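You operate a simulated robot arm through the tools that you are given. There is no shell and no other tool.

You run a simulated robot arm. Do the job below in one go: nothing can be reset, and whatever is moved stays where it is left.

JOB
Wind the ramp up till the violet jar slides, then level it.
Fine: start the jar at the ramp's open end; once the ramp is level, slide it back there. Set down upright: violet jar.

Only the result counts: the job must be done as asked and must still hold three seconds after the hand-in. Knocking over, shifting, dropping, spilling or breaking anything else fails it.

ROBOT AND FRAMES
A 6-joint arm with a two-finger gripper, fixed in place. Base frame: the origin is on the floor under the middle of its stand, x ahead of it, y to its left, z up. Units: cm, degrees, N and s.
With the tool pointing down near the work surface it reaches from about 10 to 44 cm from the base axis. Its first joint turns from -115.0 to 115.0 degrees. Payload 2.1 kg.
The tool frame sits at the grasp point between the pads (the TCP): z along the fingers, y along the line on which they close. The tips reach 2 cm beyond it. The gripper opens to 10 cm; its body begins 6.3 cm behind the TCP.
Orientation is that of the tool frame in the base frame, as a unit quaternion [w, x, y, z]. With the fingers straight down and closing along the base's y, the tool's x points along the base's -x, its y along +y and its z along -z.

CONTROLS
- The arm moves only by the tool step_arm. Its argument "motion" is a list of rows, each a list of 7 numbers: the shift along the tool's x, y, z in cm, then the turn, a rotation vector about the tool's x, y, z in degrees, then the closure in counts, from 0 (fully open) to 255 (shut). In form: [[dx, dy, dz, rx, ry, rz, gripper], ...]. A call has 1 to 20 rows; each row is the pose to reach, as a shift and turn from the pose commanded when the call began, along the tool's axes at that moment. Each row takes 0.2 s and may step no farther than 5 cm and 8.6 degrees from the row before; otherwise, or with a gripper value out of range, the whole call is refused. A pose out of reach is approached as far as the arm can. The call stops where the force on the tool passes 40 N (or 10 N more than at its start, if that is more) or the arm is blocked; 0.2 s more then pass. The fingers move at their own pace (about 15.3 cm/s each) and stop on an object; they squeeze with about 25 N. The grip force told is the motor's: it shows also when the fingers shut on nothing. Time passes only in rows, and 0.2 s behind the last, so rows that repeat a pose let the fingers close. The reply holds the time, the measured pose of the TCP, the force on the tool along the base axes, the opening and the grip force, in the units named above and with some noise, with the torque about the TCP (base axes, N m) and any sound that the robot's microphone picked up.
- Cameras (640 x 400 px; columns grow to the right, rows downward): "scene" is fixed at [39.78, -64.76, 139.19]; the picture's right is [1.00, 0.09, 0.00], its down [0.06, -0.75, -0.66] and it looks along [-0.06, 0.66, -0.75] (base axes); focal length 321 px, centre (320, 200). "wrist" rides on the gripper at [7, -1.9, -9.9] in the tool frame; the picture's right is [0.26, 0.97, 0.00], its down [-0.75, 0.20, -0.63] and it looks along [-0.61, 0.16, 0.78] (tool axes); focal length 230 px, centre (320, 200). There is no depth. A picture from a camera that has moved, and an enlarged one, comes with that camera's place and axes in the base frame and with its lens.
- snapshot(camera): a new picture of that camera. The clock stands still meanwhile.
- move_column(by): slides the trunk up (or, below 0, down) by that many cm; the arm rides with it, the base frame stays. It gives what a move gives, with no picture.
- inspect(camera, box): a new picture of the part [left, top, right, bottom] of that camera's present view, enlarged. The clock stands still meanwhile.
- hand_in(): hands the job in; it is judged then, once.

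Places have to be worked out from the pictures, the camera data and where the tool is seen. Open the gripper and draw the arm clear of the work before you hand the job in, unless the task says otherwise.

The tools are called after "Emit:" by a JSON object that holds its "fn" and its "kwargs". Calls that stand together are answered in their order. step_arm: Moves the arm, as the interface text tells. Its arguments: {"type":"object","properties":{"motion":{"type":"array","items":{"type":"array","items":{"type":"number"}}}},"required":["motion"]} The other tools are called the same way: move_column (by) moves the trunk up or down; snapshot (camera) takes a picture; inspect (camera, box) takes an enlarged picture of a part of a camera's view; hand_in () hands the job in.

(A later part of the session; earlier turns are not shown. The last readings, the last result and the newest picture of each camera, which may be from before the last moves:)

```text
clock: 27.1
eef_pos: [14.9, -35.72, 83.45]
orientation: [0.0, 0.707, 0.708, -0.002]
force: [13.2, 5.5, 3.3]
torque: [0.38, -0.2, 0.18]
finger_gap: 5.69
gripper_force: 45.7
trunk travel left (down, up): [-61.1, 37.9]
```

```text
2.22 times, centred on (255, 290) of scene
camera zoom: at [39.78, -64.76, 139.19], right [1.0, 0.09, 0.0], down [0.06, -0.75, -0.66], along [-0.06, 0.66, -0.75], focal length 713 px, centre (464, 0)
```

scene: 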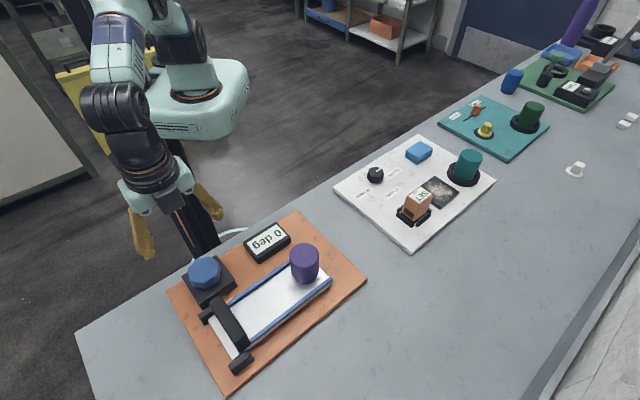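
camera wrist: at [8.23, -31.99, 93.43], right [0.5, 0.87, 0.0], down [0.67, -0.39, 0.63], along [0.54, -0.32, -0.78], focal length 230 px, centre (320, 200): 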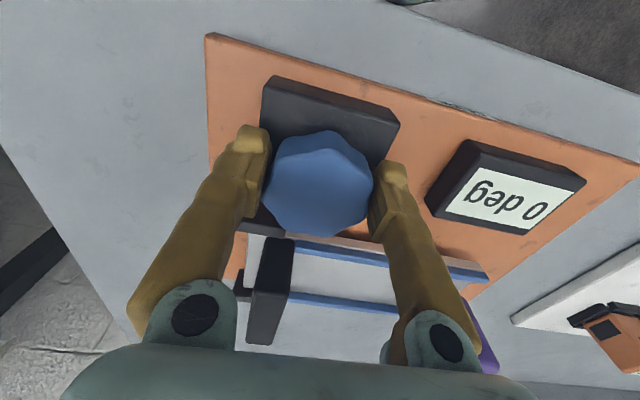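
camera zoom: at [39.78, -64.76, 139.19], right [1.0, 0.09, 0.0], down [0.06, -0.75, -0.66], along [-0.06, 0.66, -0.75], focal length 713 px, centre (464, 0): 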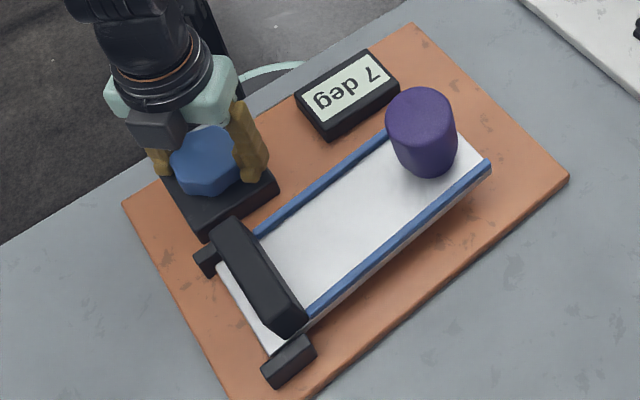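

It now reads 7° and the jar hasn't moved. I'll turn another 20° with a small recentring.

Emit:
{"fn": "step_arm", "kwargs": {"motion": [[0.0, 0.1, 0, 0, 0, 5, 255], [0.0, 0.15, 0, 0, 0, 10, 255], [0.0, 0.15, 0, 0, 0, 15, 255], [0.0, 0.15, 0, 0, 0, 20, 255], [0.0, 0.15, 0, 0, 0, 20, 255]]}}

Emit:
{"fn": "inspect", "kwargs": {"camera": "scene", "box": [160, 200, 350, 380]}}

Emit:
{"fn": "snapshot", "kwargs": {"camera": "wrist"}}

```text
clock: 28.4
eef_pos: [15.09, -35.63, 83.52]
orientation: [0.0, 0.82, 0.573, -0.002]
force: [16.8, -0.4, 6.6]
torque: [0.29, -0.25, 0.1]
finger_gap: 5.69
gripper_force: 44.7
trunk travel left (down, up): [-61.1, 37.9]
```

```text
2.22 times, centred on (255, 290) of scene
camera zoom: at [39.78, -64.76, 139.19], right [1.0, 0.09, 0.0], down [0.06, -0.75, -0.66], along [-0.06, 0.66, -0.75], focal length 713 px, centre (464, 0)
```

zoom: 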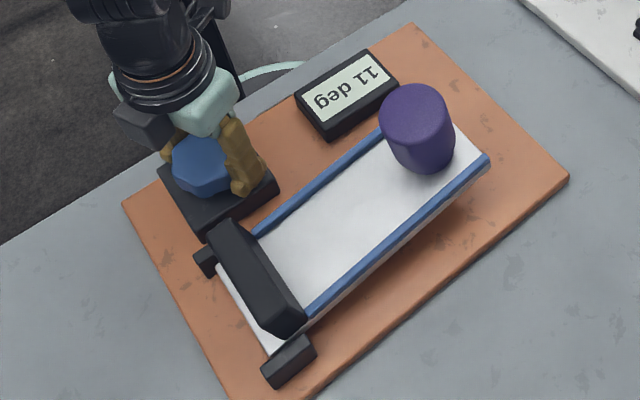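

```text
taken
camera wrist: at [15.65, -28.27, 93.4], right [1.0, -0.09, 0.0], down [-0.07, -0.77, 0.63], along [-0.06, -0.63, -0.78], focal length 230 px, centre (320, 200)
```

wrist: 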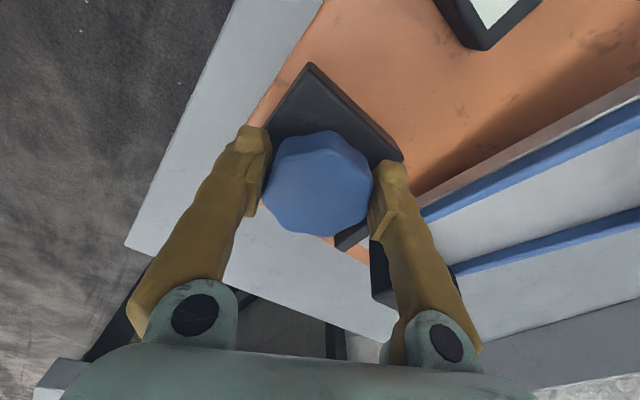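

The display reads 11° and the jar is still at rest. My clockwise range is limited by the stop bar, so I'll open slightly, check that the ramp holds, and regrasp.

Emit:
{"fn": "step_arm", "kwargs": {"motion": [[0, 0, 0, 0, 0, 0, 90], [0, 0, 0, 0, 0, 0, 40], [0, 0, 0, 0, 0, 0, 40]]}}

Emit:
{"fn": "inspect", "kwargs": {"camera": "scene", "box": [160, 200, 350, 380]}}

Emit:
{"fn": "snapshot", "kwargs": {"camera": "wrist"}}

```text
clock: 29.1
eef_pos: [14.74, -35.56, 83.4]
orientation: [0.0, 0.819, 0.574, 0.001]
force: [-0.1, 0.3, 0.0]
torque: [0.04, 0.0, 0.01]
finger_gap: 8.43
gripper_force: 0.0
trunk travel left (down, up): [-61.1, 37.9]
```

```text
2.22 times, centred on (255, 290) of scene
camera zoom: at [39.78, -64.76, 139.19], right [1.0, 0.09, 0.0], down [0.06, -0.75, -0.66], along [-0.06, 0.66, -0.75], focal length 713 px, centre (464, 0)
```

zoom: 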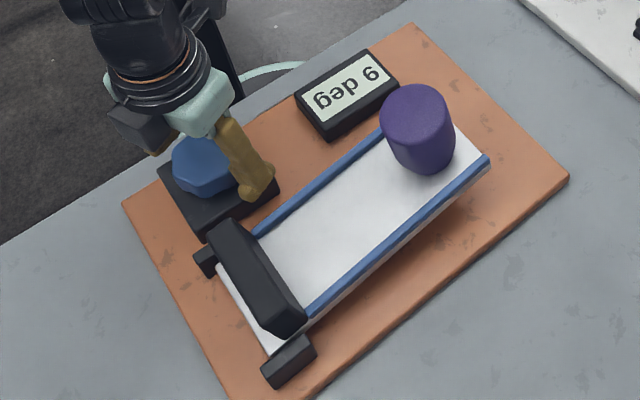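

```text
taken
camera wrist: at [15.28, -28.34, 93.39], right [1.0, -0.09, 0.0], down [-0.07, -0.77, 0.63], along [-0.06, -0.63, -0.78], focal length 230 px, centre (320, 200)
```

wrist: 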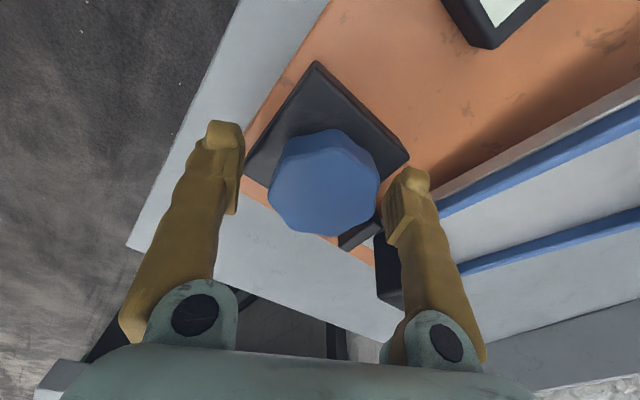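

After release the display changed; I need to tell whether it reads 6 or 9. I'll zoom in.

Emit:
{"fn": "inspect", "kwargs": {"camera": "scene", "box": [240, 215, 300, 265]}}

```text
8.00 times, centred on (270, 240) of scene
camera zoom: at [39.78, -64.76, 139.19], right [1.0, 0.09, 0.0], down [0.06, -0.75, -0.66], along [-0.06, 0.66, -0.75], focal length 2566 px, centre (720, -120)
```

zoom: 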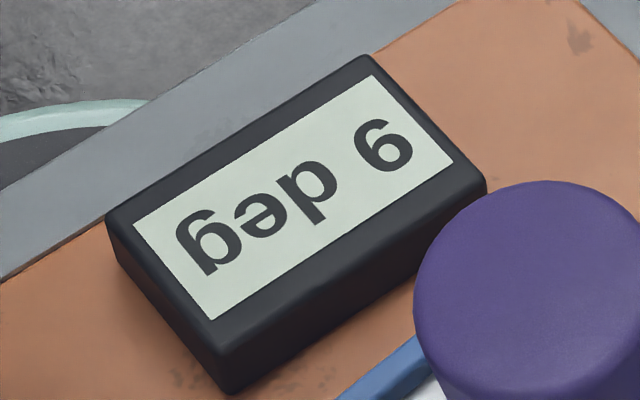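

The image shows a "6" shape upside down, so the true reading is 9, about 2° less after release. I'll wait a moment to see if the ramp drifts when let go.

Emit:
{"fn": "step_arm", "kwargs": {"motion": [[0, 0, 0, 0, 0, 0, 40], [0, 0, 0, 0, 0, 0, 40], [0, 0, 0, 0, 0, 0, 40]]}}

Emit:
{"fn": "inspect", "kwargs": {"camera": "scene", "box": [240, 215, 300, 265]}}

```text
clock: 29.9
eef_pos: [14.8, -35.59, 83.4]
orientation: [-0.001, 0.819, 0.574, 0.0]
force: [-0.4, -0.7, -0.6]
torque: [-0.03, 0.0, -0.01]
finger_gap: 8.43
gripper_force: 0.0
trunk travel left (down, up): [-61.1, 37.9]
```

```text
8.00 times, centred on (270, 240) of scene
camera zoom: at [39.78, -64.76, 139.19], right [1.0, 0.09, 0.0], down [0.06, -0.75, -0.66], along [-0.06, 0.66, -0.75], focal length 2566 px, centre (720, -120)
```

zoom: 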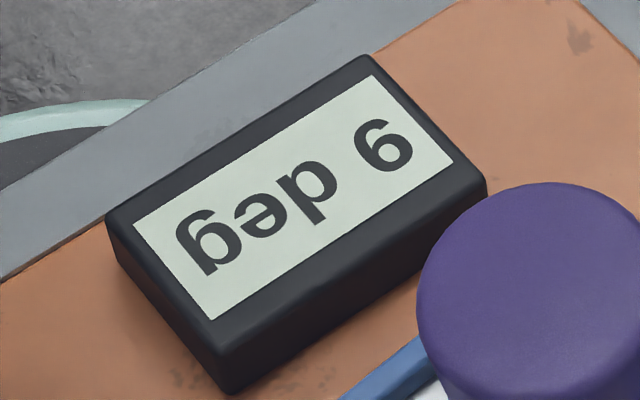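

The reading is still 9°, but the jar's outline shifted a hair, so the ramp may be creeping down. I'll wait once more to measure.

Emit:
{"fn": "step_arm", "kwargs": {"motion": [[0, 0, 0, 0, 0, 0, 40], [0, 0, 0, 0, 0, 0, 40], [0, 0, 0, 0, 0, 0, 40], [0, 0, 0, 0, 0, 0, 40], [0, 0, 0, 0, 0, 0, 40]]}}

Emit:
{"fn": "inspect", "kwargs": {"camera": "scene", "box": [240, 215, 300, 265]}}

```text
clock: 31.1
eef_pos: [14.59, -35.77, 83.44]
orientation: [0.0, 0.819, 0.573, 0.001]
force: [-0.3, -0.4, 0.2]
torque: [-0.01, 0.0, -0.02]
finger_gap: 8.42
gripper_force: 0.1
trunk travel left (down, up): [-61.1, 37.9]
```

```text
8.00 times, centred on (270, 240) of scene
camera zoom: at [39.78, -64.76, 139.19], right [1.0, 0.09, 0.0], down [0.06, -0.75, -0.66], along [-0.06, 0.66, -0.75], focal length 2566 px, centre (720, -120)
```

zoom: 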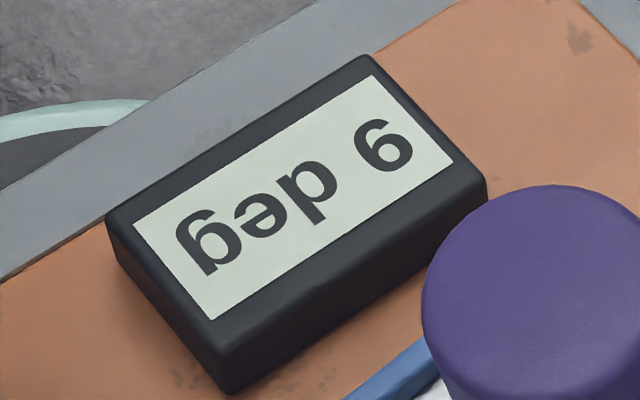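

The jar's outline keeps shifting slightly, so the ramp creeps down a few tenths of a degree per second when released. I'll regrasp promptly: rotate back 100° counter-clockwise around the knob with partly open fingers, then close.

Emit:
{"fn": "step_arm", "kwargs": {"motion": [[0.05, 0.05, 0, 0, 0, -8.4, 30], [0.09, 0.1, 0, 0, 0, -16.8, 30], [0.09, 0.1, 0, 0, 0, -25.2, 30], [0.09, 0.1, 0, 0, 0, -33.6, 30], [0.09, 0.1, 0, 0, 0, -42, 30], [0.09, 0.1, 0, 0, 0, -50.4, 30], [0.09, 0.1, 0, 0, 0, -58.8, 30], [0.09, 0.1, 0, 0, 0, -67.2, 30], [0.09, 0.1, 0, 0, 0, -75.6, 30], [0.09, 0.1, 0, 0, 0, -84, 30], [0.09, 0.1, 0, 0, 0, -92, 30], [0.09, 0.1, 0, 0, 0, -100, 30], [0.09, 0.1, 0, 0, 0, -100, 90], [0.09, 0.1, 0, 0, 0, -100, 255], [0.09, 0.1, 0, 0, 0, -100, 255]]}}

Emit:
{"fn": "snapshot", "kwargs": {"camera": "wrist"}}

Emit:
{"fn": "inspect", "kwargs": {"camera": "scene", "box": [160, 200, 350, 380]}}

```text
clock: 34.4
eef_pos: [14.74, -35.97, 83.37]
orientation: [0.001, 0.087, 0.996, -0.001]
force: [-0.9, -17.7, 5.5]
torque: [-0.88, -0.07, 0.07]
finger_gap: 5.6
gripper_force: 45.7
trunk travel left (down, up): [-61.1, 37.9]
```

```text
taken
camera wrist: at [7.54, -36.52, 93.38], right [-0.09, 1.0, 0.0], down [0.77, 0.07, 0.63], along [0.63, 0.05, -0.78], focal length 230 px, centre (320, 200)
```

wrist: 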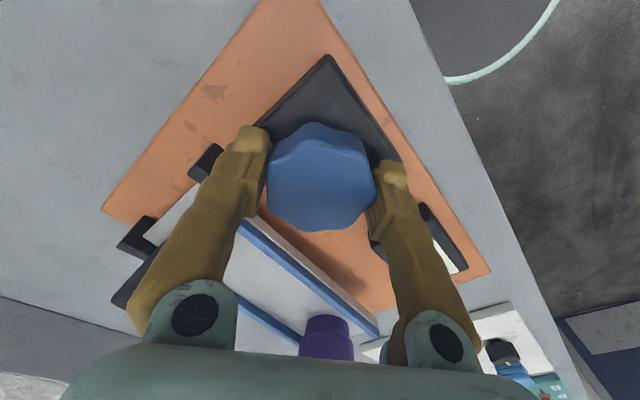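

```text
2.22 times, centred on (255, 290) of scene
camera zoom: at [39.78, -64.76, 139.19], right [1.0, 0.09, 0.0], down [0.06, -0.75, -0.66], along [-0.06, 0.66, -0.75], focal length 713 px, centre (464, 0)
```

zoom: 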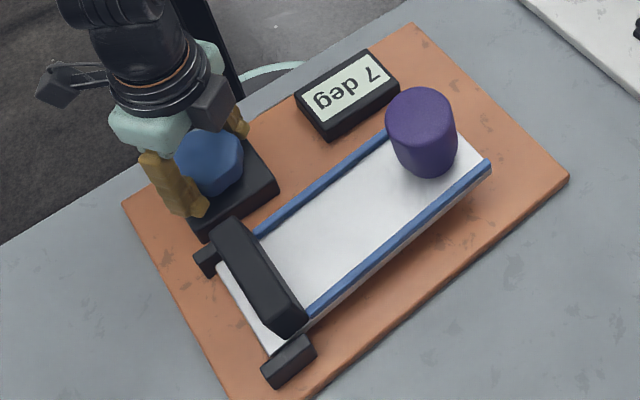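

The display reads 7° and the grip is firm. The forces from both grips put the knob axis nearer (15.2, -36.3), so I'll recentre while winding 40° clockwise.

Emit:
{"fn": "step_arm", "kwargs": {"motion": [[-0.2, -0.25, 0.0, 0, 0, 6, 255], [-0.4, -0.5, 0.0, 0, 0, 13, 255], [-0.42, -0.5, 0.0, 0, 0, 20, 255], [-0.42, -0.5, 0.0, 0, 0, 27, 255], [-0.42, -0.5, 0.0, 0, 0, 34, 255], [-0.42, -0.5, 0.0, 0, 0, 40, 255]]}}

Emit:
{"fn": "inspect", "kwargs": {"camera": "scene", "box": [160, 200, 350, 380]}}

```text
clock: 35.8
eef_pos: [14.84, -36.0, 83.43]
orientation: [0.001, 0.424, 0.905, 0.002]
force: [-13.1, 2.0, -6.7]
torque: [-0.45, 0.23, 0.07]
finger_gap: 5.51
gripper_force: 44.7
trunk travel left (down, up): [-61.1, 37.9]
```

```text
2.22 times, centred on (255, 290) of scene
camera zoom: at [39.78, -64.76, 139.19], right [1.0, 0.09, 0.0], down [0.06, -0.75, -0.66], along [-0.06, 0.66, -0.75], focal length 713 px, centre (464, 0)
```

zoom: 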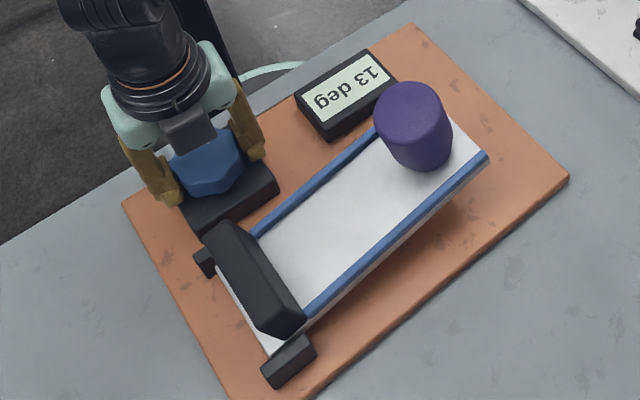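

It reads 13° with the jar still at rest. I'll wind 20° more.

Emit:
{"fn": "step_arm", "kwargs": {"motion": [[0.1, -0.1, 0.0, 0, 0, 5, 255], [0.1, -0.1, 0.0, 0, 0, 10, 255], [0.1, -0.1, 0.0, 0, 0, 15, 255], [0.1, -0.1, 0.0, 0, 0, 20, 255]]}}

Emit:
{"fn": "inspect", "kwargs": {"camera": "scene", "box": [160, 200, 350, 380]}}

```text
clock: 36.8
eef_pos: [14.83, -36.19, 83.38]
orientation: [0.0, 0.574, 0.819, 0.0]
force: [-8.4, 2.9, -12.3]
torque: [0.04, -0.29, 0.1]
finger_gap: 5.51
gripper_force: 45.0
trunk travel left (down, up): [-61.1, 37.9]
```

```text
2.22 times, centred on (255, 290) of scene
camera zoom: at [39.78, -64.76, 139.19], right [1.0, 0.09, 0.0], down [0.06, -0.75, -0.66], along [-0.06, 0.66, -0.75], focal length 713 px, centre (464, 0)
```

zoom: 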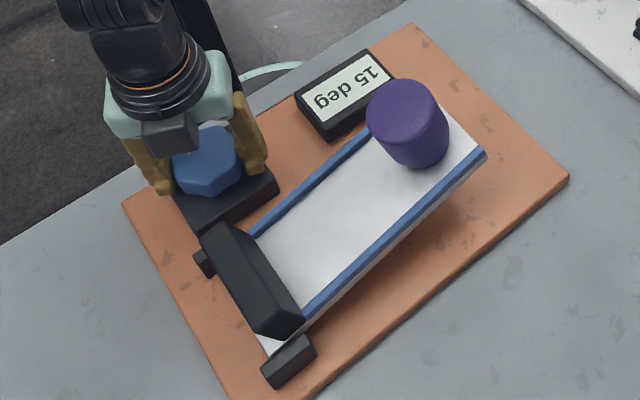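

It reads 15° and the jar still seems to hold. I'll wind 15° more.

Emit:
{"fn": "step_arm", "kwargs": {"motion": [[0, 0, 0.0, 0, 0, 4, 255], [0, 0, 0.0, 0, 0, 8, 255], [0, 0, 0.0, 0, 0, 12, 255], [0, 0, 0.0, 0, 0, 15, 255]]}}

Emit:
{"fn": "inspect", "kwargs": {"camera": "scene", "box": [160, 200, 350, 380]}}

```text
clock: 37.8
eef_pos: [14.73, -36.1, 83.41]
orientation: [-0.001, 0.676, 0.737, 0.002]
force: [-11.7, 9.2, -23.3]
torque: [-0.08, 0.08, 0.06]
finger_gap: 5.53
gripper_force: 44.8
trunk travel left (down, up): [-61.1, 37.9]
```

```text
2.22 times, centred on (255, 290) of scene
camera zoom: at [39.78, -64.76, 139.19], right [1.0, 0.09, 0.0], down [0.06, -0.75, -0.66], along [-0.06, 0.66, -0.75], focal length 713 px, centre (464, 0)
```

zoom: 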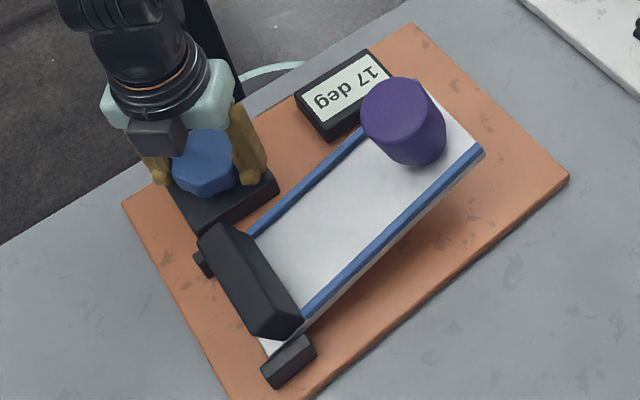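

It reads 17°. There is a 23 N downward pull on the tool, so I'll ease down and sideways slightly while winding 12° more.

Emit:
{"fn": "step_arm", "kwargs": {"motion": [[0.1, -0.1, 0.15, 0, 0, 2, 255], [0.1, -0.1, 0.3, 0, 0, 5, 255], [0.1, -0.1, 0.3, 0, 0, 9, 255], [0.1, -0.1, 0.3, 0, 0, 12, 255]]}}

Emit:
{"fn": "inspect", "kwargs": {"camera": "scene", "box": [160, 200, 350, 380]}}

```text
clock: 38.8
eef_pos: [14.83, -36.13, 83.41]
orientation: [0.004, 0.75, 0.662, -0.001]
force: [-0.9, -7.0, 25.0]
torque: [0.45, 0.1, 0.07]
finger_gap: 5.5
gripper_force: 45.3
trunk travel left (down, up): [-61.1, 37.9]
```

```text
2.22 times, centred on (255, 290) of scene
camera zoom: at [39.78, -64.76, 139.19], right [1.0, 0.09, 0.0], down [0.06, -0.75, -0.66], along [-0.06, 0.66, -0.75], focal length 713 px, centre (464, 0)
```

zoom: 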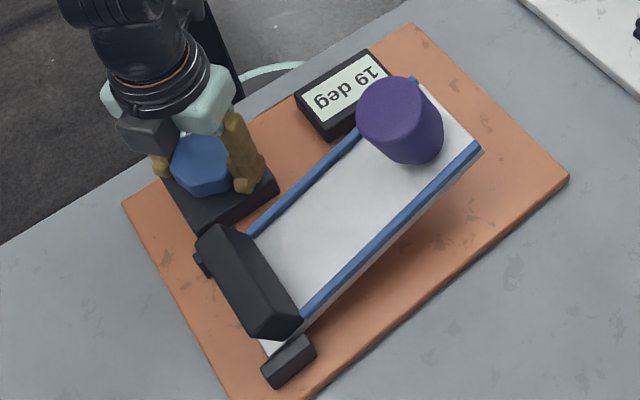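

It reads 19° and the jar hasn't slid yet. I'll ease up 0.15 cm and wind 12° more.

Emit:
{"fn": "step_arm", "kwargs": {"motion": [[0, 0, -0.15, 0, 0, 3, 255], [0, 0, -0.15, 0, 0, 6, 255], [0, 0, -0.15, 0, 0, 9, 255], [0, 0, -0.15, 0, 0, 12, 255]]}}

Emit:
{"fn": "inspect", "kwargs": {"camera": "scene", "box": [160, 200, 350, 380]}}

Emit:
{"fn": "snapshot", "kwargs": {"camera": "wrist"}}

```text
clock: 39.8
eef_pos: [14.81, -36.1, 83.39]
orientation: [0.002, 0.814, 0.581, -0.001]
force: [0.1, -15.4, 32.5]
torque: [-0.38, 0.0, 0.04]
finger_gap: 5.51
gripper_force: 45.3
trunk travel left (down, up): [-61.1, 37.9]
```

```text
2.22 times, centred on (255, 290) of scene
camera zoom: at [39.78, -64.76, 139.19], right [1.0, 0.09, 0.0], down [0.06, -0.75, -0.66], along [-0.06, 0.66, -0.75], focal length 713 px, centre (464, 0)
```

zoom: 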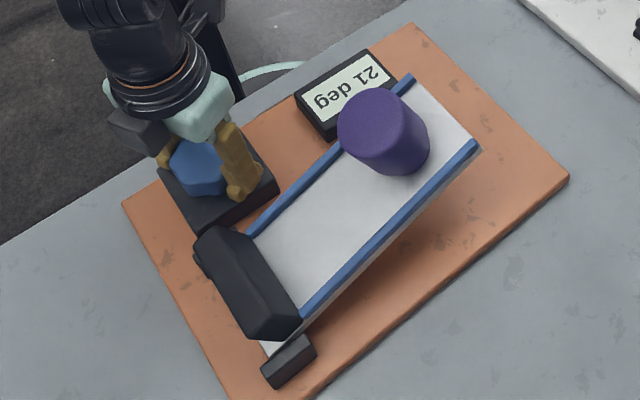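

```text
taken
camera wrist: at [15.29, -28.77, 93.33], right [1.0, -0.07, 0.0], down [-0.06, -0.77, 0.63], along [-0.04, -0.63, -0.77], focal length 230 px, centre (320, 200)
```

wrist: 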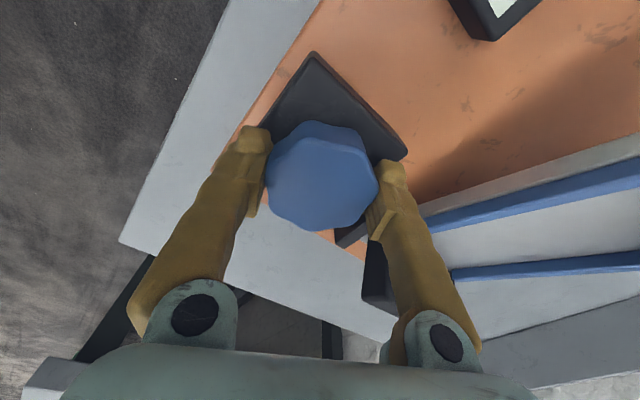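

At 21° the jar has started sliding away from the open end. I'll hold the knob here, ease the tool up slightly, and let the jar slide.

Emit:
{"fn": "step_arm", "kwargs": {"motion": [[0, 0, -0.12, 0, 0, 0, 255], [0, 0, -0.12, 0, 0, 0, 255], [0, 0, -0.12, 0, 0, 0, 255]]}}

Emit:
{"fn": "inspect", "kwargs": {"camera": "scene", "box": [160, 200, 350, 380]}}

```text
clock: 40.5
eef_pos: [14.79, -36.11, 83.35]
orientation: [0.0, 0.814, 0.581, 0.0]
force: [1.1, -13.5, 21.6]
torque: [-0.91, -0.04, 0.04]
finger_gap: 5.51
gripper_force: 44.3
trunk travel left (down, up): [-61.1, 37.9]
```

```text
2.22 times, centred on (255, 290) of scene
camera zoom: at [39.78, -64.76, 139.19], right [1.0, 0.09, 0.0], down [0.06, -0.75, -0.66], along [-0.06, 0.66, -0.75], focal length 713 px, centre (464, 0)
```

zoom: 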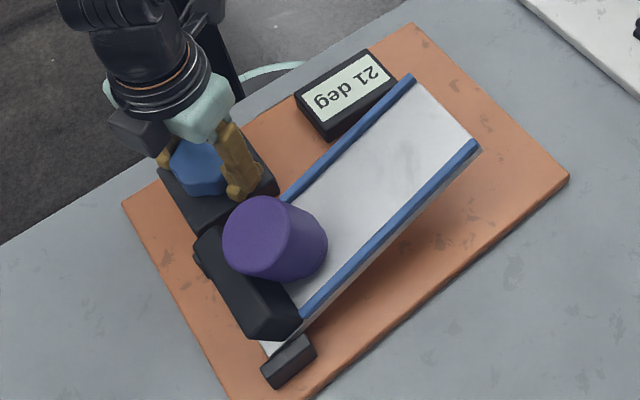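

The jar slid down and rests standing against the stop bar, with the display at 21°. Now I'll wind back counter-clockwise in a controlled way, 50° first.

Emit:
{"fn": "step_arm", "kwargs": {"motion": [[-0.05, 0.02, -0.06, 0, 0, -3, 255], [-0.09, 0.03, -0.1, 0, 0, -8, 255], [-0.09, 0.03, -0.1, 0, 0, -13, 255], [-0.09, 0.03, -0.1, 0, 0, -18, 255], [-0.09, 0.03, -0.1, 0, 0, -23, 255], [-0.09, 0.03, -0.1, 0, 0, -28, 255], [-0.09, 0.03, -0.1, 0, 0, -34, 255], [-0.09, 0.03, -0.1, 0, 0, -40, 255], [-0.09, 0.03, -0.1, 0, 0, -45, 255], [-0.09, 0.03, -0.1, 0, 0, -50, 255]]}}

Emit:
{"fn": "inspect", "kwargs": {"camera": "scene", "box": [160, 200, 350, 380]}}

```text
clock: 42.8
eef_pos: [14.89, -36.14, 83.3]
orientation: [-0.003, 0.492, 0.871, 0.003]
force: [-5.2, 14.4, -31.3]
torque: [0.36, 0.2, 0.01]
finger_gap: 5.51
gripper_force: 45.4
trunk travel left (down, up): [-61.1, 37.9]
```

```text
2.22 times, centred on (255, 290) of scene
camera zoom: at [39.78, -64.76, 139.19], right [1.0, 0.09, 0.0], down [0.06, -0.75, -0.66], along [-0.06, 0.66, -0.75], focal length 713 px, centre (464, 0)
```

zoom: 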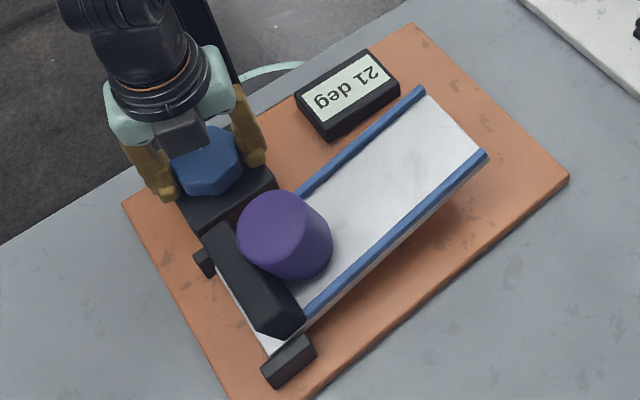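

The ramp is lowering, at roughly 13° by its corner position, but the display stays at 21, so it appears to have latched the slide angle. I'll have to judge level visually. I'll continue 50° counter-clockwise while relieving the vertical force.

Emit:
{"fn": "step_arm", "kwargs": {"motion": [[0.05, 0.03, 0.08, 0, 0, -3, 255], [0.09, 0.05, 0.15, 0, 0, -8, 255], [0.09, 0.05, 0.15, 0, 0, -13, 255], [0.09, 0.05, 0.15, 0, 0, -18, 255], [0.09, 0.05, 0.15, 0, 0, -23, 255], [0.09, 0.05, 0.15, 0, 0, -28, 255], [0.09, 0.05, 0.15, 0, 0, -34, 255], [0.09, 0.05, 0.15, 0, 0, -40, 255], [0.09, 0.05, 0.15, 0, 0, -45, 255], [0.09, 0.05, 0.15, 0, 0, -50, 255]]}}

Emit:
{"fn": "inspect", "kwargs": {"camera": "scene", "box": [160, 200, 350, 380]}}

```text
clock: 45.0
eef_pos: [14.94, -36.12, 83.41]
orientation: [0.001, 0.078, 0.997, -0.001]
force: [1.2, 0.7, -0.7]
torque: [-0.12, -0.99, 0.04]
finger_gap: 5.53
gripper_force: 45.0
trunk travel left (down, up): [-61.1, 37.9]
```

```text
2.22 times, centred on (255, 290) of scene
camera zoom: at [39.78, -64.76, 139.19], right [1.0, 0.09, 0.0], down [0.06, -0.75, -0.66], along [-0.06, 0.66, -0.75], focal length 713 px, centre (464, 0)
```

zoom: 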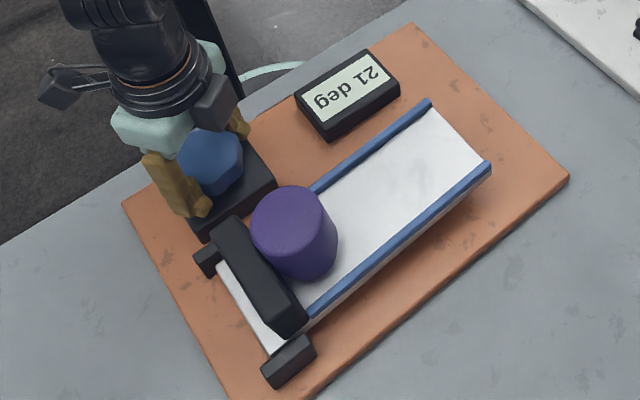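

The ramp is now about 5–6° by corner position, with the knob axis at (14.94, -36.12) and nearly no side force. I'll open slightly, swing back 96° clockwise and regrasp.

Emit:
{"fn": "step_arm", "kwargs": {"motion": [[0, 0, 0, 0, 0, 0, 90], [0, 0, 0, 0, 0, 0, 55], [0, 0, 0, 0, 0, 8, 55], [0, 0, 0, 0, 0, 16, 55], [0, 0, 0, 0, 0, 24, 55], [0, 0, 0, 0, 0, 32, 55], [0, 0, 0, 0, 0, 40, 55], [0, 0, 0, 0, 0, 48, 55], [0, 0, 0, 0, 0, 56, 55], [0, 0, 0, 0, 0, 64, 55], [0, 0, 0, 0, 0, 72, 55], [0, 0, 0, 0, 0, 80, 55], [0, 0, 0, 0, 0, 88, 55], [0, 0, 0, 0, 0, 95, 55], [0, 0, 0, 0, 0, 95, 100], [0, 0, 0, 0, 0, 95, 255], [0, 0, 0, 0, 0, 95, 255]]}}

Emit:
{"fn": "inspect", "kwargs": {"camera": "scene", "box": [160, 200, 350, 380]}}

Emit:
{"fn": "snapshot", "kwargs": {"camera": "wrist"}}

```text
clock: 48.5
eef_pos: [14.84, -36.16, 83.39]
orientation: [0.001, 0.788, 0.616, 0.0]
force: [-2.1, 0.4, -1.6]
torque: [-0.04, 0.19, 0.03]
finger_gap: 5.64
gripper_force: 45.0
trunk travel left (down, up): [-61.1, 37.9]
```

```text
2.22 times, centred on (255, 290) of scene
camera zoom: at [39.78, -64.76, 139.19], right [1.0, 0.09, 0.0], down [0.06, -0.75, -0.66], along [-0.06, 0.66, -0.75], focal length 713 px, centre (464, 0)
```

zoom: 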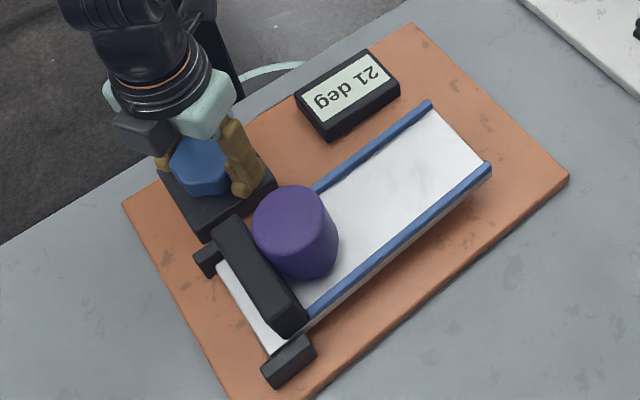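

```text
taken
camera wrist: at [14.71, -28.71, 93.31], right [1.0, 0.02, 0.0], down [0.01, -0.78, 0.63], along [0.01, -0.63, -0.78], focal length 230 px, centre (320, 200)
```

wrist: 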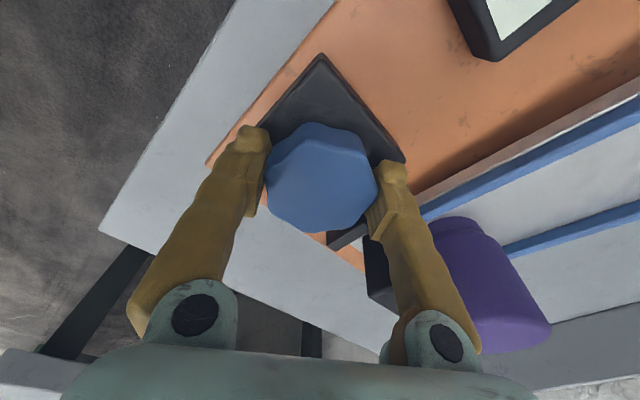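

The ramp held at about 5° and the knob is gripped again. I'll wind back 28° counter-clockwise and compare the ramp's position with the level one.

Emit:
{"fn": "step_arm", "kwargs": {"motion": [[0, 0, 0, 0, 0, -4, 255], [0, 0, 0, 0, 0, -8, 255], [0, 0, 0, 0, 0, -12, 255], [0, 0, 0, 0, 0, -16, 255], [0, 0, 0, 0, 0, -20, 255], [0, 0, 0, 0, 0, -24, 255], [0, 0, 0, 0, 0, -28, 255], [0, 0, 0, 0, 0, -28, 255]]}}

Emit:
{"fn": "inspect", "kwargs": {"camera": "scene", "box": [160, 200, 350, 380]}}

Emit:
{"fn": "inspect", "kwargs": {"camera": "scene", "box": [270, 230, 360, 320]}}

```text
clock: 50.4
eef_pos: [14.87, -36.03, 83.33]
orientation: [-0.001, 0.615, 0.788, 0.001]
force: [-3.5, 3.2, -8.9]
torque: [-0.36, -0.16, 0.06]
finger_gap: 5.66
gripper_force: 44.8
trunk travel left (down, up): [-61.1, 37.9]
```

```text
2.22 times, centred on (255, 290) of scene
camera zoom: at [39.78, -64.76, 139.19], right [1.0, 0.09, 0.0], down [0.06, -0.75, -0.66], along [-0.06, 0.66, -0.75], focal length 713 px, centre (464, 0)
```

zoom: 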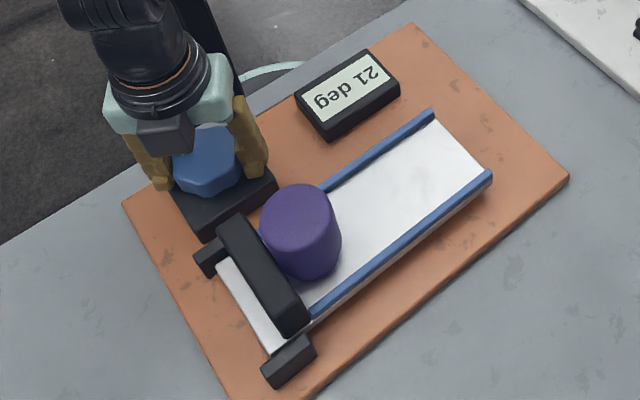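

```text
4.44 times, centred on (315, 275) of scene
camera zoom: at [39.78, -64.76, 139.19], right [1.0, 0.09, 0.0], down [0.06, -0.75, -0.66], along [-0.06, 0.66, -0.75], focal length 1426 px, centre (342, -133)
```

zoom: 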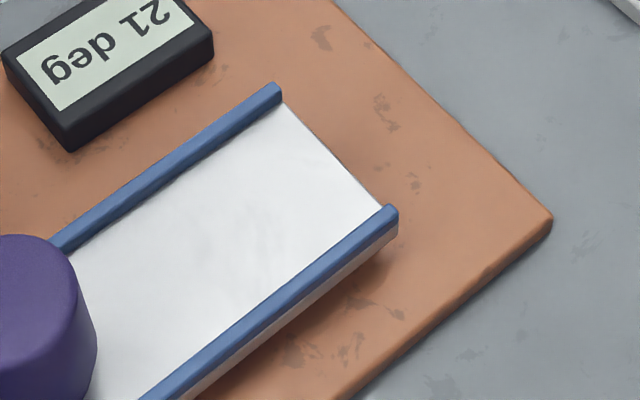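

The rail end is very close to its original position. I'll repeat the exact zoom box I used while the ramp was at 0° to compare precisely.

Emit:
{"fn": "inspect", "kwargs": {"camera": "scene", "box": [260, 210, 350, 300]}}

Emit:
{"fn": "inspect", "kwargs": {"camera": "scene", "box": [160, 190, 380, 390]}}

```text
4.44 times, centred on (305, 255) of scene
camera zoom: at [39.78, -64.76, 139.19], right [1.0, 0.09, 0.0], down [0.06, -0.75, -0.66], along [-0.06, 0.66, -0.75], focal length 1426 px, centre (387, -44)
```

zoom: 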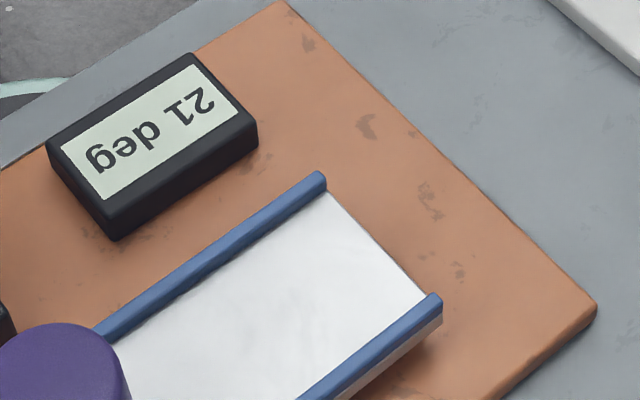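

```text
2.00 times, centred on (270, 290) of scene
camera zoom: at [39.78, -64.76, 139.19], right [1.0, 0.09, 0.0], down [0.06, -0.75, -0.66], along [-0.06, 0.66, -0.75], focal length 642 px, centre (420, 20)
```

zoom: 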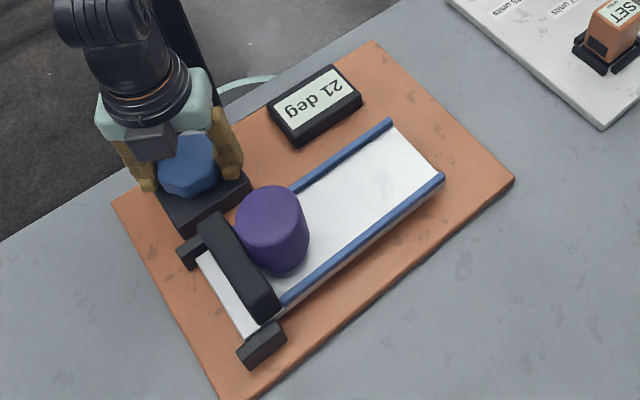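

The rail tips sit about 3 px higher in the same zoom than when level, so roughly 1–2° remain. I'll turn 8° more counter-clockwise.

Emit:
{"fn": "step_arm", "kwargs": {"motion": [[0, 0, 0.05, 0, 0, -3, 255], [0, 0, 0.05, 0, 0, -6, 255], [0, 0, 0.05, 0, 0, -8, 255], [0, 0, 0.05, 0, 0, -8, 255]]}}

Emit:
{"fn": "inspect", "kwargs": {"camera": "scene", "box": [260, 210, 350, 300]}}

Emit:
{"fn": "inspect", "kwargs": {"camera": "scene", "box": [160, 190, 380, 390]}}

```text
clock: 51.4
eef_pos: [14.94, -36.09, 83.29]
orientation: [0.0, 0.559, 0.829, 0.0]
force: [-4.5, 0.1, -4.1]
torque: [-0.25, -0.08, -0.65]
finger_gap: 5.62
gripper_force: 45.0
trunk travel left (down, up): [-61.1, 37.9]
```

```text
4.44 times, centred on (305, 255) of scene
camera zoom: at [39.78, -64.76, 139.19], right [1.0, 0.09, 0.0], down [0.06, -0.75, -0.66], along [-0.06, 0.66, -0.75], focal length 1426 px, centre (387, -44)
```

zoom: 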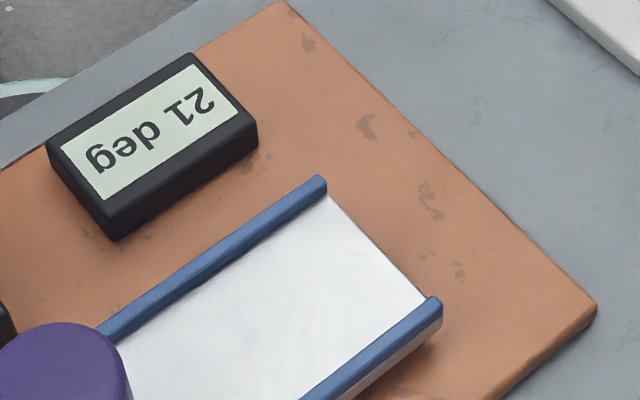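

```text
2.00 times, centred on (270, 290) of scene
camera zoom: at [39.78, -64.76, 139.19], right [1.0, 0.09, 0.0], down [0.06, -0.75, -0.66], along [-0.06, 0.66, -0.75], focal length 642 px, centre (420, 20)
```

zoom: 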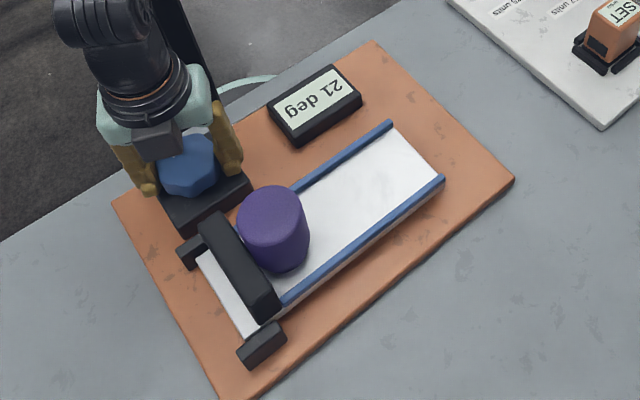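

The torque about z jumped to -0.65 N·m, resisting the turn, and the rail tip matches its original level position. The ramp looks to be on its zero stop, so I'll nudge 2° more to confirm.

Emit:
{"fn": "step_arm", "kwargs": {"motion": [[0, 0, 0, 0, 0, -1, 255], [0, 0, 0, 0, 0, -2, 255], [0, 0, 0, 0, 0, -2, 255]]}}

Emit:
{"fn": "inspect", "kwargs": {"camera": "scene", "box": [260, 210, 350, 300]}}

```text
clock: 52.1
eef_pos: [14.87, -36.04, 83.39]
orientation: [0.001, 0.545, 0.839, 0.001]
force: [-5.9, -0.7, -1.5]
torque: [0.04, 0.16, -0.54]
finger_gap: 5.59
gripper_force: 45.0
trunk travel left (down, up): [-61.1, 37.9]
```

```text
4.44 times, centred on (305, 255) of scene
camera zoom: at [39.78, -64.76, 139.19], right [1.0, 0.09, 0.0], down [0.06, -0.75, -0.66], along [-0.06, 0.66, -0.75], focal length 1426 px, centre (387, -44)
```

zoom: 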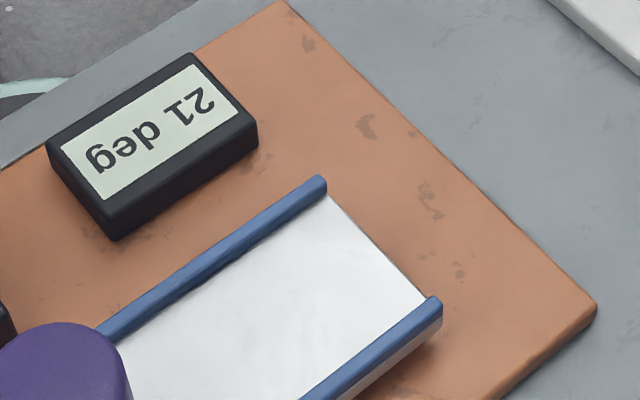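

The ramp image didn't change while the torque stays at the stop, so the ramp is level. I'll release the knob and raise the gripper.

Emit:
{"fn": "step_arm", "kwargs": {"motion": [[0, 0, 0, 0, 0, 0, 90], [0, 0, 0, 0, 0, 0, 40], [0, 0, 0, 0, 0, 0, 40]]}}

Emit:
{"fn": "move_column", "kwargs": {"by": 14}}

Emit:
{"fn": "inspect", "kwargs": {"camera": "scene", "box": [260, 210, 350, 300]}}

Emit:
{"fn": "inspect", "kwargs": {"camera": "scene", "box": [180, 250, 300, 370]}}

Emit:
{"fn": "snapshot", "kwargs": {"camera": "wrist"}}

```text
clock: 53.0
eef_pos: [15.03, -35.9, 83.28]
orientation: [0.0, 0.545, 0.839, 0.0]
force: [-0.2, -0.1, -0.5]
torque: [-0.01, 0.02, 0.02]
finger_gap: 8.42
gripper_force: 0.1
trunk travel left (down, up): [-61.1, 37.9]
```

```text
clock: 54.6
eef_pos: [15.03, -36.13, 97.47]
orientation: [0.0, 0.544, 0.839, 0.0]
force: [0.0, 0.3, 0.3]
torque: [-0.01, 0.02, -0.02]
finger_gap: 8.43
gripper_force: 0.1
trunk travel left (down, up): [-75.1, 23.9]
```

```text
4.44 times, centred on (305, 255) of scene
camera zoom: at [39.78, -64.76, 139.19], right [1.0, 0.09, 0.0], down [0.06, -0.75, -0.66], along [-0.06, 0.66, -0.75], focal length 1426 px, centre (387, -44)
```

zoom: 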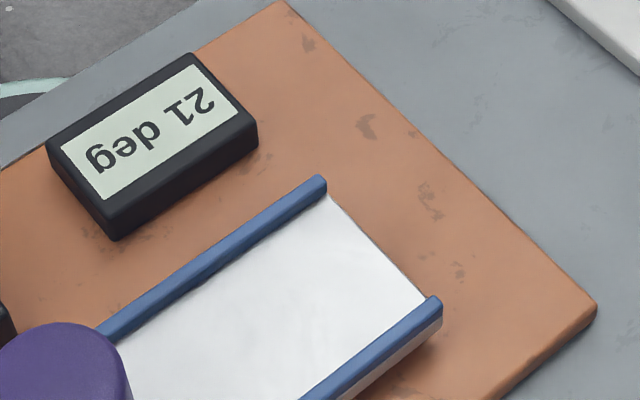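

```text
3.33 times, centred on (240, 310) of scene
camera zoom: at [39.78, -64.76, 139.19], right [1.0, 0.09, 0.0], down [0.06, -0.75, -0.66], along [-0.06, 0.66, -0.75], focal length 1069 px, centre (587, -167)
```

zoom: 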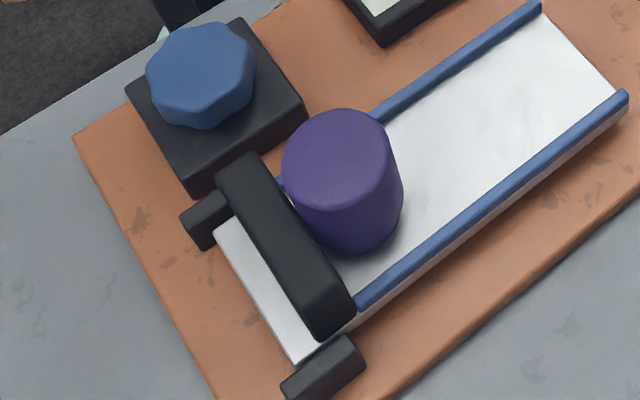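

```text
taken
camera wrist: at [10.42, -30.31, 107.32], right [0.78, 0.63, 0.0], down [0.49, -0.6, 0.63], along [0.4, -0.49, -0.78], focal length 230 px, centre (320, 200)
```

wrist: 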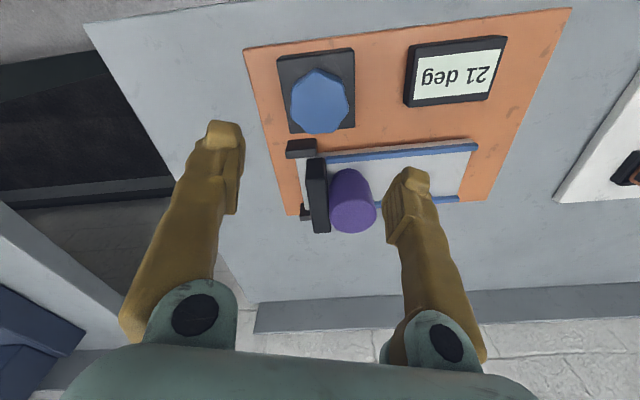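

The ramp stays level after release and the jar stands upright against the stop bar at about (25.0, -42.3). I'll realign the gripper to close along the ramp and open it fully.

Emit:
{"fn": "step_arm", "kwargs": {"motion": [[0, 0, 0, 0, 0, -7, 0], [0, 0, 0, 0, 0, -14, 0], [0, 0, 0, 0, 0, -20.9, 0], [0, 0, 0, 0, 0, -20.9, 0]]}}

Emit:
{"fn": "step_arm", "kwargs": {"motion": [[0, 0, 0, 0, -5, 0, 0], [0, 0, 0, 0, -10, 0, 0], [0, 0, 0, 0, -15, 0, 0], [0, 0, 0, 0, -20, 0, 0], [0, 0, 0, 0, -20, 0, 0]]}}

```text
clock: 55.6
eef_pos: [14.98, -36.1, 97.31]
orientation: [0.0, 0.383, 0.924, 0.0]
force: [0.1, -0.5, -0.1]
torque: [0.02, 0.0, -0.01]
finger_gap: 10.01
gripper_force: 0.1
trunk travel left (down, up): [-75.1, 23.9]
```

```text
clock: 56.8
eef_pos: [15.08, -36.09, 97.37]
orientation: [0.161, 0.377, 0.91, -0.066]
force: [0.5, 0.0, -0.3]
torque: [0.01, -0.01, 0.02]
finger_gap: 10.0
gripper_force: 0.0
trunk travel left (down, up): [-75.1, 23.9]
```

The tool is tilted 20° outward again. I'll move it over the jar.

Emit:
{"fn": "step_arm", "kwargs": {"motion": [[-2.7, 0.65, 0.99, 0, 0, 0, 0], [-5.4, 1.3, 1.98, 0, 0, 0, 0], [-8.1, 1.95, 2.96, 0, 0, 0, 0], [-10.86, 2.6, 3.95, 0, 0, 0, 0], [-10.86, 2.6, 3.95, 0, 0, 0, 0]]}}

Emit:
{"fn": "snapshot", "kwargs": {"camera": "wrist"}}

Emit:
{"fn": "inspect", "kwargs": {"camera": "scene", "box": [160, 190, 320, 350]}}

```text
clock: 58.0
eef_pos: [24.96, -42.45, 97.25]
orientation: [0.161, 0.378, 0.909, -0.067]
force: [-0.1, 0.6, -0.1]
torque: [-0.03, -0.04, 0.0]
finger_gap: 10.04
gripper_force: 0.0
trunk travel left (down, up): [-75.1, 23.9]
```

```text
taken
camera wrist: at [16.57, -36.61, 104.29], right [0.51, 0.85, -0.09], down [0.49, -0.21, 0.85], along [0.71, -0.48, -0.52], focal length 230 px, centre (320, 200)
```

wrist: 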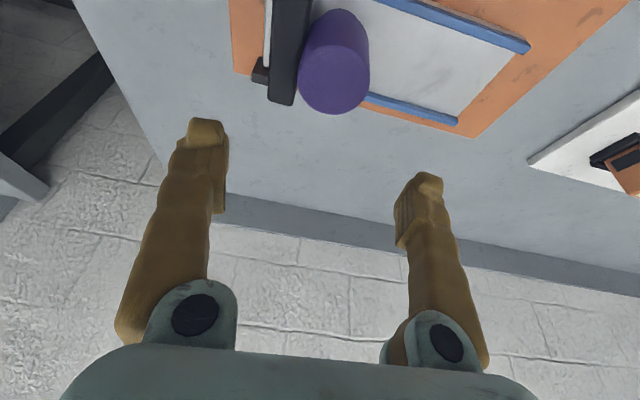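

```text
2.50 times, centred on (240, 270) of scene
camera zoom: at [39.78, -64.76, 139.19], right [1.0, 0.09, 0.0], down [0.06, -0.75, -0.66], along [-0.06, 0.66, -0.75], focal length 802 px, centre (520, 25)
```

zoom: 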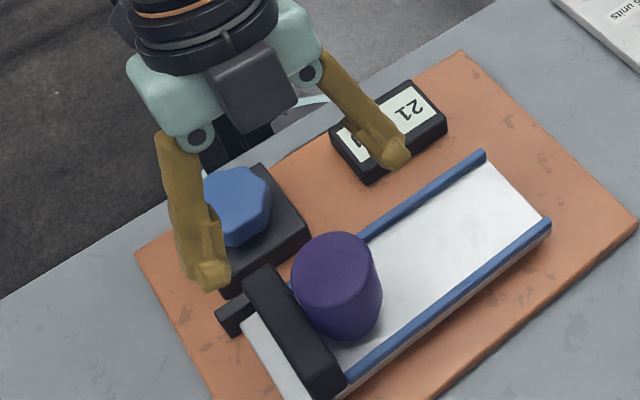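

The jar is centred under the tool at about (24.9, -42.1). The rear finger has to stay above the stop bar, whose top I estimate at z 83.2–84.2, so I'll grip the upper part of the jar. I'll lower 7.5 cm first and check clearances.

Emit:
{"fn": "move_column", "kwargs": {"by": -7.5}}

Emit:
{"fn": "inspect", "kwargs": {"camera": "scene", "box": [180, 230, 300, 350]}}

Emit:
{"fn": "snapshot", "kwargs": {"camera": "wrist"}}

```text
clock: 59.1
eef_pos: [24.93, -42.55, 89.73]
orientation: [0.161, 0.378, 0.909, -0.067]
force: [-0.3, 0.2, -0.5]
torque: [-0.02, -0.02, -0.02]
finger_gap: 10.0
gripper_force: 0.1
trunk travel left (down, up): [-67.6, 31.4]
```

```text
3.33 times, centred on (240, 290) of scene
camera zoom: at [39.78, -64.76, 139.19], right [1.0, 0.09, 0.0], down [0.06, -0.75, -0.66], along [-0.06, 0.66, -0.75], focal length 1069 px, centre (587, -100)
```

zoom: 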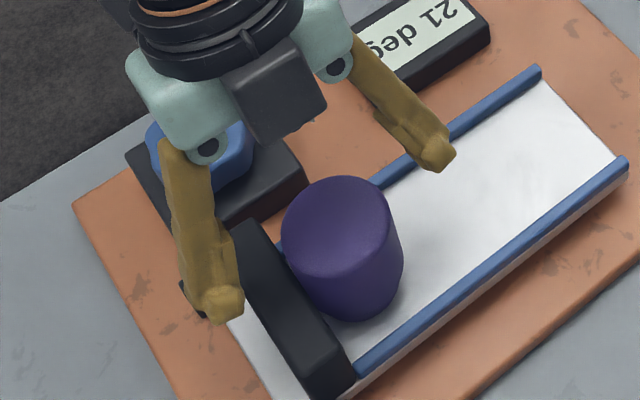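

```text
taken
camera wrist: at [16.58, -36.65, 96.78], right [0.51, 0.85, -0.09], down [0.49, -0.21, 0.85], along [0.71, -0.48, -0.52], focal length 230 px, centre (320, 200)
```

wrist: 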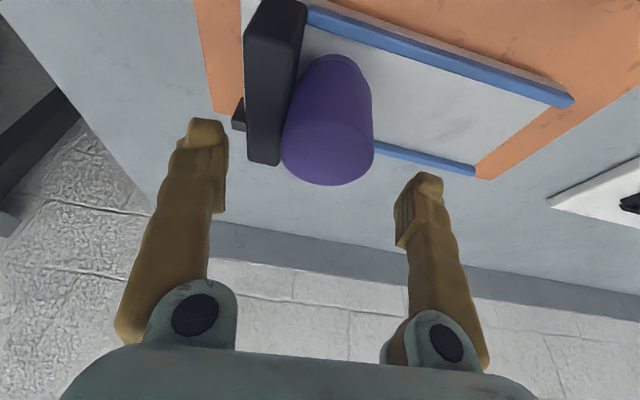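

I want a firmer number for the bar's height before lowering the rear finger over it. I'll zoom in on the bar's outer end in both views.

Emit:
{"fn": "inspect", "kwargs": {"camera": "scene", "box": [195, 285, 275, 365]}}

Emit:
{"fn": "inspect", "kwargs": {"camera": "wrist", "box": [180, 0, 420, 210]}}

```text
5.00 times, centred on (235, 325) of scene
camera zoom: at [39.78, -64.76, 139.19], right [1.0, 0.09, 0.0], down [0.06, -0.75, -0.66], along [-0.06, 0.66, -0.75], focal length 1604 px, centre (745, -425)
```

zoom: 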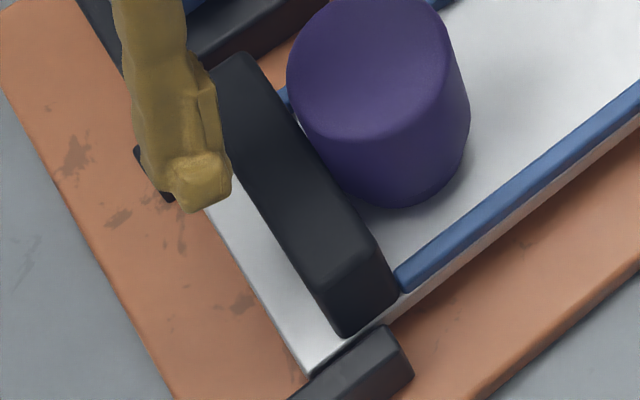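

```text
1.90 times, centred on (300, 105) of wrist
camera zoom: at [16.58, -36.65, 96.78], right [0.51, 0.85, -0.09], down [0.49, -0.21, 0.85], along [0.71, -0.48, -0.52], focal length 438 px, centre (358, 381)
```

zoom: 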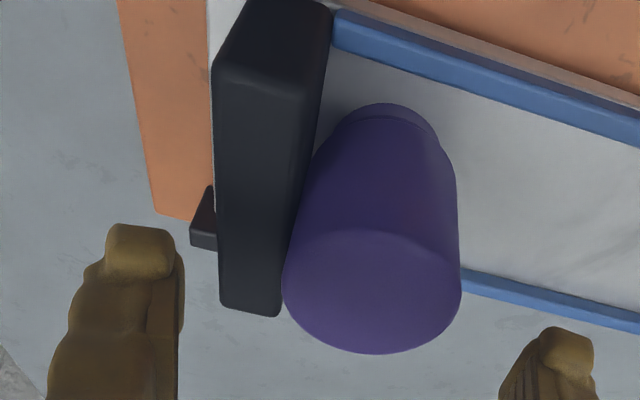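

Using the bar's vertical edges, its top comes out at about z 85.0, higher than I first thought, while the jar's top is at about 87.6. I'll grip only the top 1.7 cm of the jar, with the fingertips just above the bar, so I'll lower the TCP to about 87.8.

Emit:
{"fn": "move_column", "kwargs": {"by": -1.9}}

Emit:
{"fn": "inspect", "kwargs": {"camera": "scene", "box": [195, 260, 285, 350]}}

Emit:
{"fn": "inspect", "kwargs": {"camera": "wrist", "box": [160, 30, 460, 250]}}

```text
clock: 59.8
eef_pos: [25.05, -42.5, 87.86]
orientation: [0.16, 0.378, 0.91, -0.067]
force: [-0.7, 0.2, 0.5]
torque: [0.02, 0.0, 0.03]
finger_gap: 9.97
gripper_force: 0.0
trunk travel left (down, up): [-65.7, 33.3]
```

```text
4.44 times, centred on (240, 305) of scene
camera zoom: at [39.78, -64.76, 139.19], right [1.0, 0.09, 0.0], down [0.06, -0.75, -0.66], along [-0.06, 0.66, -0.75], focal length 1426 px, centre (676, -267)
```

zoom: 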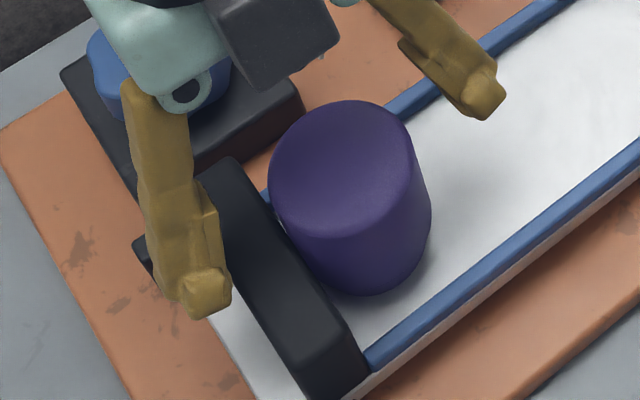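

```text
1.82 times, centred on (310, 140) of wrist
camera zoom: at [16.58, -36.65, 94.87], right [0.51, 0.85, -0.09], down [0.49, -0.21, 0.85], along [0.71, -0.48, -0.52], focal length 418 px, centre (338, 309)
```

zoom: 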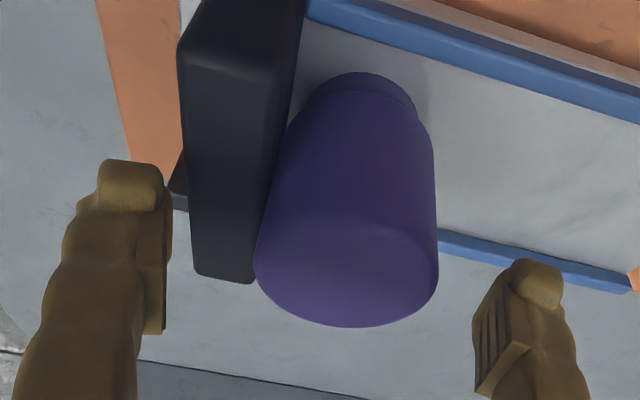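

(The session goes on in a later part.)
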